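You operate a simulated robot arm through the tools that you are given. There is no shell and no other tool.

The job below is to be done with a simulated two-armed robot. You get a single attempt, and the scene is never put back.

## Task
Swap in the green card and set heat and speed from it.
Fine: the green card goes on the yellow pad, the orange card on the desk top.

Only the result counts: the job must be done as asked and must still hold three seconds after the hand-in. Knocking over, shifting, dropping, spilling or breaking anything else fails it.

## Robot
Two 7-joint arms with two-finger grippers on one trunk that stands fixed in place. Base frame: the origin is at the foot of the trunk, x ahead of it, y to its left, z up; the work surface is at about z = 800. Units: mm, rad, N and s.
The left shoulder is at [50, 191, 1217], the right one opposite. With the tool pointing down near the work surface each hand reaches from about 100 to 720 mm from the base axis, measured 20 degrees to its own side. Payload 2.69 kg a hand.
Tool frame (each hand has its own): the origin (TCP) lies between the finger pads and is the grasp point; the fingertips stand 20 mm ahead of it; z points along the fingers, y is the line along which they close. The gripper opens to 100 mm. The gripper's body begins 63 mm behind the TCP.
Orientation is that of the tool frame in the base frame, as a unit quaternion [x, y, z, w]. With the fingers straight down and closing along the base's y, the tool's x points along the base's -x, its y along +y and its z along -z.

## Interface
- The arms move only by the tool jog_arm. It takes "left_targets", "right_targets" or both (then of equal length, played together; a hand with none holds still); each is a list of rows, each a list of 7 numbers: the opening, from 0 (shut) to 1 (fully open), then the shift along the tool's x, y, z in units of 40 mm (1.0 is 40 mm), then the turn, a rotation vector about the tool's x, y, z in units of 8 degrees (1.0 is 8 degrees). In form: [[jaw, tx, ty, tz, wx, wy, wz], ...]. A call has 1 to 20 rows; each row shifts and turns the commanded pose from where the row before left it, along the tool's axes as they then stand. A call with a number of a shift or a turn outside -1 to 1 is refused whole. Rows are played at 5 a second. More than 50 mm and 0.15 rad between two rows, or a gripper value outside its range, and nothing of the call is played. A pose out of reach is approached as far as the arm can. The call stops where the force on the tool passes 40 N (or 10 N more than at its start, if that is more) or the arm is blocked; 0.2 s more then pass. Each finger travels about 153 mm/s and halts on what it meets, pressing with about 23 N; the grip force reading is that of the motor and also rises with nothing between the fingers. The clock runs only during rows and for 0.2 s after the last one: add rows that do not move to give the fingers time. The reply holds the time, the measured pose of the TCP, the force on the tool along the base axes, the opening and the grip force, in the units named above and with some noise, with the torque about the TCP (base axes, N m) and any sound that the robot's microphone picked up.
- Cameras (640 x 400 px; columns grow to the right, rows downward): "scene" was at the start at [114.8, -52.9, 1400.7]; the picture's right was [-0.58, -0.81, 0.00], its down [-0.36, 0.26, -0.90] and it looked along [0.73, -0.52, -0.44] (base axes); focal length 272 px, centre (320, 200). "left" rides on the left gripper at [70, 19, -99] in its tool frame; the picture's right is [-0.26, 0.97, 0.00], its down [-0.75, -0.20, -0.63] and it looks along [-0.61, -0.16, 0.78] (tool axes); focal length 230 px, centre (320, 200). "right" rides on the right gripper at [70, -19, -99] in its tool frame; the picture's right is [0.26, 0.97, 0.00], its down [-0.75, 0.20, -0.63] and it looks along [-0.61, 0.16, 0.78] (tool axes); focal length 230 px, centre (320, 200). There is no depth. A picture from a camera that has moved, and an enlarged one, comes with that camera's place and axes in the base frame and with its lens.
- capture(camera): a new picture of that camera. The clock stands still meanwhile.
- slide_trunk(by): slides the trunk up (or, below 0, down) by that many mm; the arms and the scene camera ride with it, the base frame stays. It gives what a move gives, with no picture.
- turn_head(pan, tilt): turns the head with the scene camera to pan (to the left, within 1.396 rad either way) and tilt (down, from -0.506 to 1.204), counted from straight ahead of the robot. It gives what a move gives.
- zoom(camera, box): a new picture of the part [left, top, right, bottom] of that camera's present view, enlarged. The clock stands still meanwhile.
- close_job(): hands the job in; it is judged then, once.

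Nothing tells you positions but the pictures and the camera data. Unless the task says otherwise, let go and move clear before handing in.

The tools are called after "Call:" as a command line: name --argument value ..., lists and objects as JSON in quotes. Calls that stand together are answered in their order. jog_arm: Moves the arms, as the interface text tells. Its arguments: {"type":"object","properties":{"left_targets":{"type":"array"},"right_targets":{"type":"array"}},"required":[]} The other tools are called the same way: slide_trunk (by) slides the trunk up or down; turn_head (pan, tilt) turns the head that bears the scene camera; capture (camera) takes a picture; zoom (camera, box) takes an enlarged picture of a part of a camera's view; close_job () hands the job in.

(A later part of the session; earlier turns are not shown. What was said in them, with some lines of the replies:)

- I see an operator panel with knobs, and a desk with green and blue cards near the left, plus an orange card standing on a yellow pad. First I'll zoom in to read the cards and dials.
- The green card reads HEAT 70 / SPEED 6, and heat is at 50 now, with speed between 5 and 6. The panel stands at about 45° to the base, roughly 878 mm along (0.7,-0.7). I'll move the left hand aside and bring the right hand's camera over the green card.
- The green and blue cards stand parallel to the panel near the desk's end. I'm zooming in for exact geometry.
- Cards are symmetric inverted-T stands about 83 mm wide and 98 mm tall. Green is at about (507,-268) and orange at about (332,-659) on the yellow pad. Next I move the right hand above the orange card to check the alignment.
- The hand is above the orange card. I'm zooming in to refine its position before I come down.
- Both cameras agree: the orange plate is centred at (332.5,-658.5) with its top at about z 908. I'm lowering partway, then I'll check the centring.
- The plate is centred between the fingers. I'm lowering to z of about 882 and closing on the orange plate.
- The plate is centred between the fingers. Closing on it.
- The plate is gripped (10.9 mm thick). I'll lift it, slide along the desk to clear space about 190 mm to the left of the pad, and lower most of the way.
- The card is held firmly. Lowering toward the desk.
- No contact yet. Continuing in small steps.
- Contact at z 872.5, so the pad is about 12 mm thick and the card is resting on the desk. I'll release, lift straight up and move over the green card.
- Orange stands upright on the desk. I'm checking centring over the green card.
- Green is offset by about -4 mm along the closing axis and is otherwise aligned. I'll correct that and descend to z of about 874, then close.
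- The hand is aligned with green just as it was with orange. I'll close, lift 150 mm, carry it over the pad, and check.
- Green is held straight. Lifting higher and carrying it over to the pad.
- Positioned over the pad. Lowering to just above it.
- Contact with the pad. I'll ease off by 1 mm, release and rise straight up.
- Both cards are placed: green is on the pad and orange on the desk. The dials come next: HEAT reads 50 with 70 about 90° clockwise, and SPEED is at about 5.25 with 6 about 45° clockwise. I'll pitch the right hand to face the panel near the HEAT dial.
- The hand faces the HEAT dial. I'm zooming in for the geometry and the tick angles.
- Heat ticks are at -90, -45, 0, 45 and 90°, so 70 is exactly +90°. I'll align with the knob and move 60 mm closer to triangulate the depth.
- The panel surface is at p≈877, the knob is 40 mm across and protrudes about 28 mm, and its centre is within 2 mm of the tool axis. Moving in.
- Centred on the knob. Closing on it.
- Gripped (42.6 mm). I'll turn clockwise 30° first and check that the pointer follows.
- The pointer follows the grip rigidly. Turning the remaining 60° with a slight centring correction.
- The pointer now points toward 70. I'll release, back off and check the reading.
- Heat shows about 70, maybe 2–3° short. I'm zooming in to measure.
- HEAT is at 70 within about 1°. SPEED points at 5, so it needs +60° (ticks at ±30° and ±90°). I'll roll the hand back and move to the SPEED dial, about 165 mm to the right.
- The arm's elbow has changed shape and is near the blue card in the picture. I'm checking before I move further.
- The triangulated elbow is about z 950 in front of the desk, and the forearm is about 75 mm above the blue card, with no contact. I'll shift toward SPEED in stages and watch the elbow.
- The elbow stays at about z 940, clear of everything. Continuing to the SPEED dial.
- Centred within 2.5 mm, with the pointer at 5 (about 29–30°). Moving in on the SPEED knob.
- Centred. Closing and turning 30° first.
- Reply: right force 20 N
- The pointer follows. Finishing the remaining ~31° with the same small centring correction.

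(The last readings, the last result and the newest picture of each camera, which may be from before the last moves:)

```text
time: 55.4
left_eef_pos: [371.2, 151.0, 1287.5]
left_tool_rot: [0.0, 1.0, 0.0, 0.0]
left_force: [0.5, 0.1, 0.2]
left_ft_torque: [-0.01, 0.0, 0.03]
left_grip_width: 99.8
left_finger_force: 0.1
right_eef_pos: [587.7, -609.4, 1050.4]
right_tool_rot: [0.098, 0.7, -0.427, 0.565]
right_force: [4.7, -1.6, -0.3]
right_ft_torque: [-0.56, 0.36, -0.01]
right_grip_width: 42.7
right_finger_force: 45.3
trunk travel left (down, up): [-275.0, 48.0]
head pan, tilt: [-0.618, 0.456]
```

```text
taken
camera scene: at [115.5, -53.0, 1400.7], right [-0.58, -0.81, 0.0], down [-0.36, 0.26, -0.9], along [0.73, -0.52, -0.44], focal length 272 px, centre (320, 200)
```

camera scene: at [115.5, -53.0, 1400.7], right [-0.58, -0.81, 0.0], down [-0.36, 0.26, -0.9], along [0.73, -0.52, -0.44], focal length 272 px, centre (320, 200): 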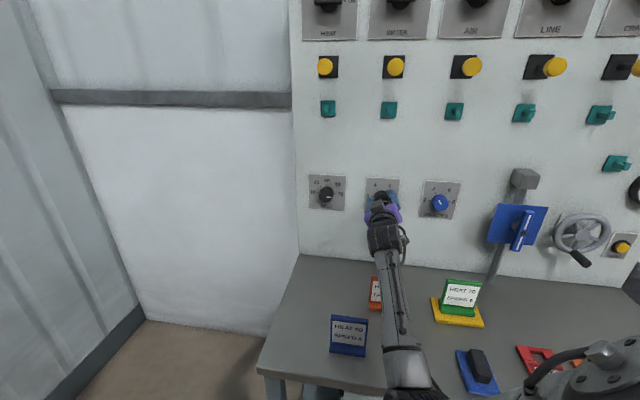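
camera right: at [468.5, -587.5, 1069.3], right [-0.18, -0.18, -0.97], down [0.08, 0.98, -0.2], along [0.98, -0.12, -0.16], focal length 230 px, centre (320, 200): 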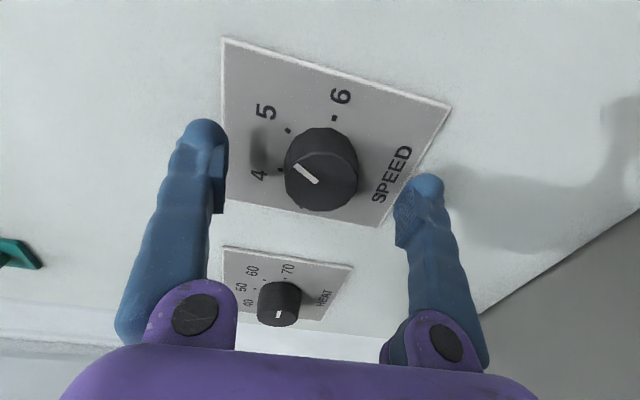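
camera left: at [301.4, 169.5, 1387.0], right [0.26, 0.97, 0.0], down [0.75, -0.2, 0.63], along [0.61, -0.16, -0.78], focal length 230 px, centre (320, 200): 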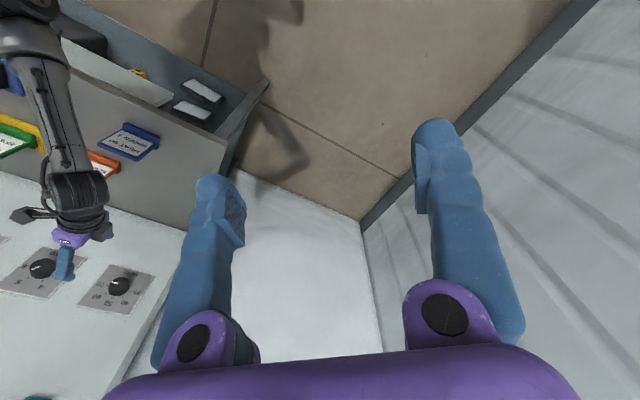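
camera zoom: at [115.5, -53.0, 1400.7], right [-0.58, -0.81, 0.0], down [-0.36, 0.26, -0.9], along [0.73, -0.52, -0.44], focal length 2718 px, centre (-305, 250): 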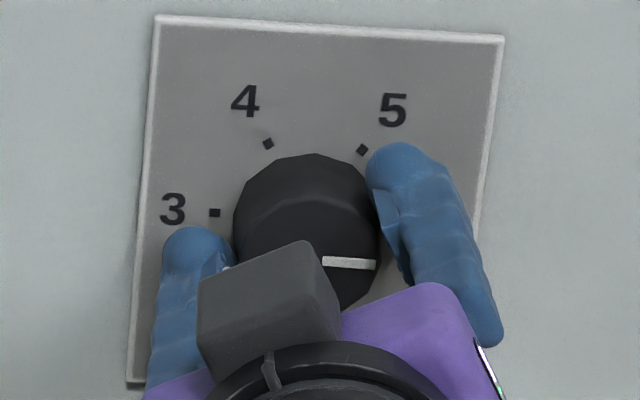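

SPEED points at 6. I'll release, back off and verify.

Call:
jog_arm --right_targets '[[0.5, 0, 0, 0, 0, 0, 0], [0.8, 0, 0, 0, 0, 0, 0], [1, 0, 0, 0, 0, 0, 0], [1, 0, 0, -0.4, 0, 0, 0], [1, 0, 0, -0.8, 0, 0, 0], [1, 0, 0, -0.8, 0, 0, 0], [1, 0, 0, -0.5, 0, 0, 0], [1, 0, 0, 0, 0, 0, 0], [1, 0, 0, 0, 0, 0, 0]]'

Call:
capture --camera "scene"

Call:
zoom --camera "right" --box '[240, 0, 420, 180]'

Call:
zoom --camera "scene" --box '[360, 175, 405, 215]'

Call:
zoom --camera "scene" --box '[305, 175, 350, 210]'

```text
time: 57.4
left_eef_pos: [371.0, 151.5, 1288.8]
left_tool_rot: [0.001, 1.0, -0.001, -0.001]
left_force: [0.0, -0.4, 0.1]
left_ft_torque: [-0.03, -0.03, -0.01]
left_grip_width: 100.0
left_finger_force: 0.2
right_eef_pos: [516.8, -541.3, 1056.5]
right_tool_rot: [0.094, 0.696, -0.432, 0.566]
right_force: [0.2, 0.5, -0.8]
right_ft_torque: [0.01, 0.01, 0.0]
right_grip_width: 99.9
right_finger_force: 0.2
trunk travel left (down, up): [-275.0, 48.0]
head pan, tilt: [-0.618, 0.456]
```

```text
taken
camera scene: at [114.8, -52.9, 1400.7], right [-0.58, -0.81, 0.0], down [-0.36, 0.26, -0.9], along [0.73, -0.52, -0.44], focal length 272 px, centre (320, 200)
```

scene: 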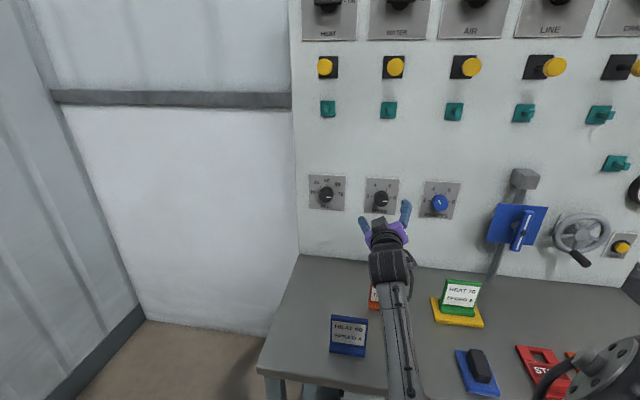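

```text
2.22 times, centred on (330, 90) of right
camera zoom: at [410.9, -507.9, 1003.8], right [0.51, 0.5, -0.7], down [-0.06, 0.84, 0.54], along [0.86, -0.23, 0.46], focal length 511 px, centre (298, 444)
```

zoom: 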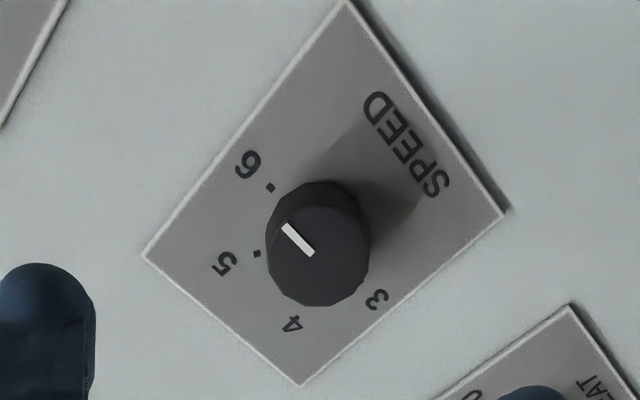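

```text
10.00 times, centred on (382, 195) of scene
camera zoom: at [114.8, -52.9, 1400.7], right [-0.58, -0.81, 0.0], down [-0.36, 0.26, -0.9], along [0.73, -0.52, -0.44], focal length 2718 px, centre (-305, 250)
```

zoom: 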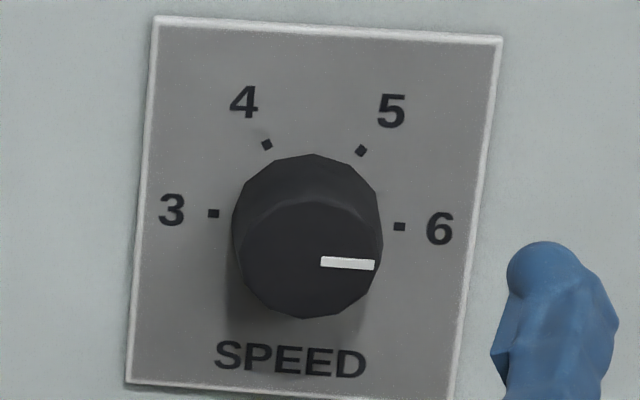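

```text
11.43 times, centred on (328, 192) of scene
camera zoom: at [114.8, -52.9, 1400.7], right [-0.58, -0.81, 0.0], down [-0.36, 0.26, -0.9], along [0.73, -0.52, -0.44], focal length 3106 px, centre (234, 286)
```

zoom: 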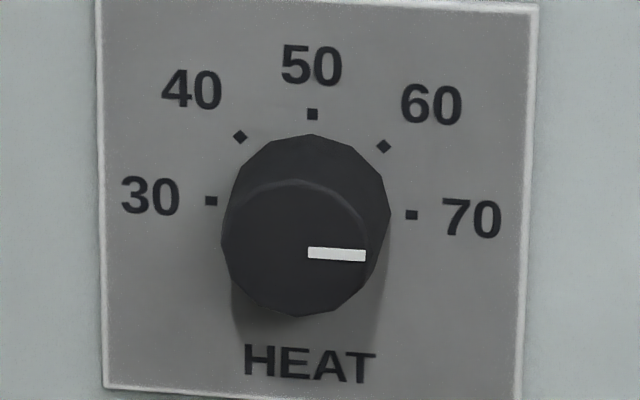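

HEAT reads 70 and SPEED reads 6, both within about 1°. A last check of the cards from the other cameras before I hand in.

Call:
zoom --camera "left" --box '[0, 0, 260, 240]'

Call:
zoom --camera "scene" --box '[300, 230, 600, 400]'

```text
1.67 times, centred on (130, 120) of left
camera zoom: at [301.1, 169.3, 1387.1], right [0.26, 0.97, 0.0], down [0.75, -0.2, 0.63], along [0.61, -0.16, -0.78], focal length 384 px, centre (637, 333)
```

zoom: 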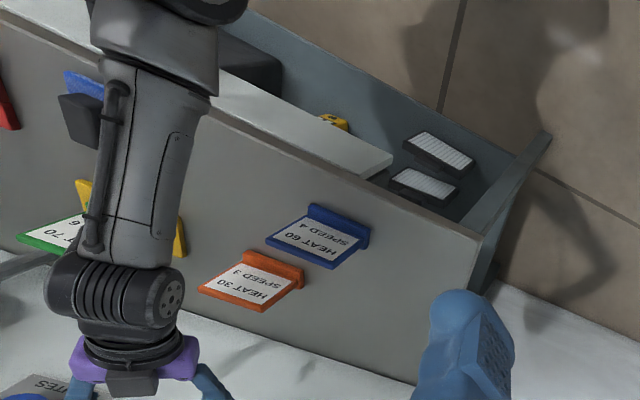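

```text
2.13 times, centred on (450, 315) of scene
camera zoom: at [114.8, -52.9, 1400.7], right [-0.58, -0.81, 0.0], down [-0.36, 0.26, -0.9], along [0.73, -0.52, -0.44], focal length 580 px, centre (43, -45)
```

zoom: 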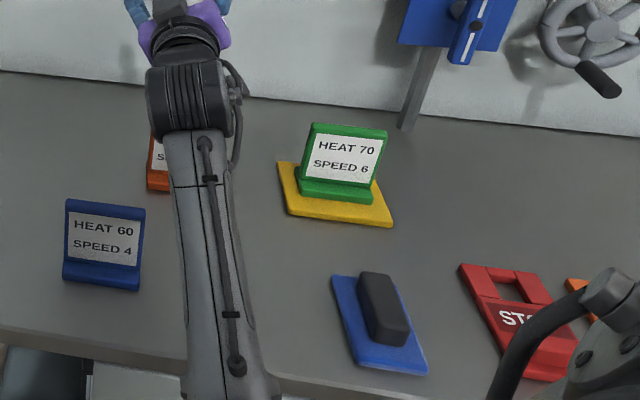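

The green card stands on the yellow pad, the orange one stands on the desk top, and the blue card is untouched. Both dials are set and both hands are clear, so I'm handing in.

Call:
close_job

```text
The job is handed in.
```

The swap is done and the job is handed in; I don't have the judge's result.

- **Cards:** the green card stands upright on the yellow pad. The orange card stands on the desk top, about 190 mm to the left of the pad. The blue card was not touched.
- **Heat:** the dial is at 70, turned up from 50. The pointer is within about 1° of the mark.
- **Speed:** the dial is at 6, turned up from 5. The pointer is within about 1° of the mark.

Both hands were empty and clear of the panel and cards when I handed in. I saw nothing else moved or knocked over in the last pictures.
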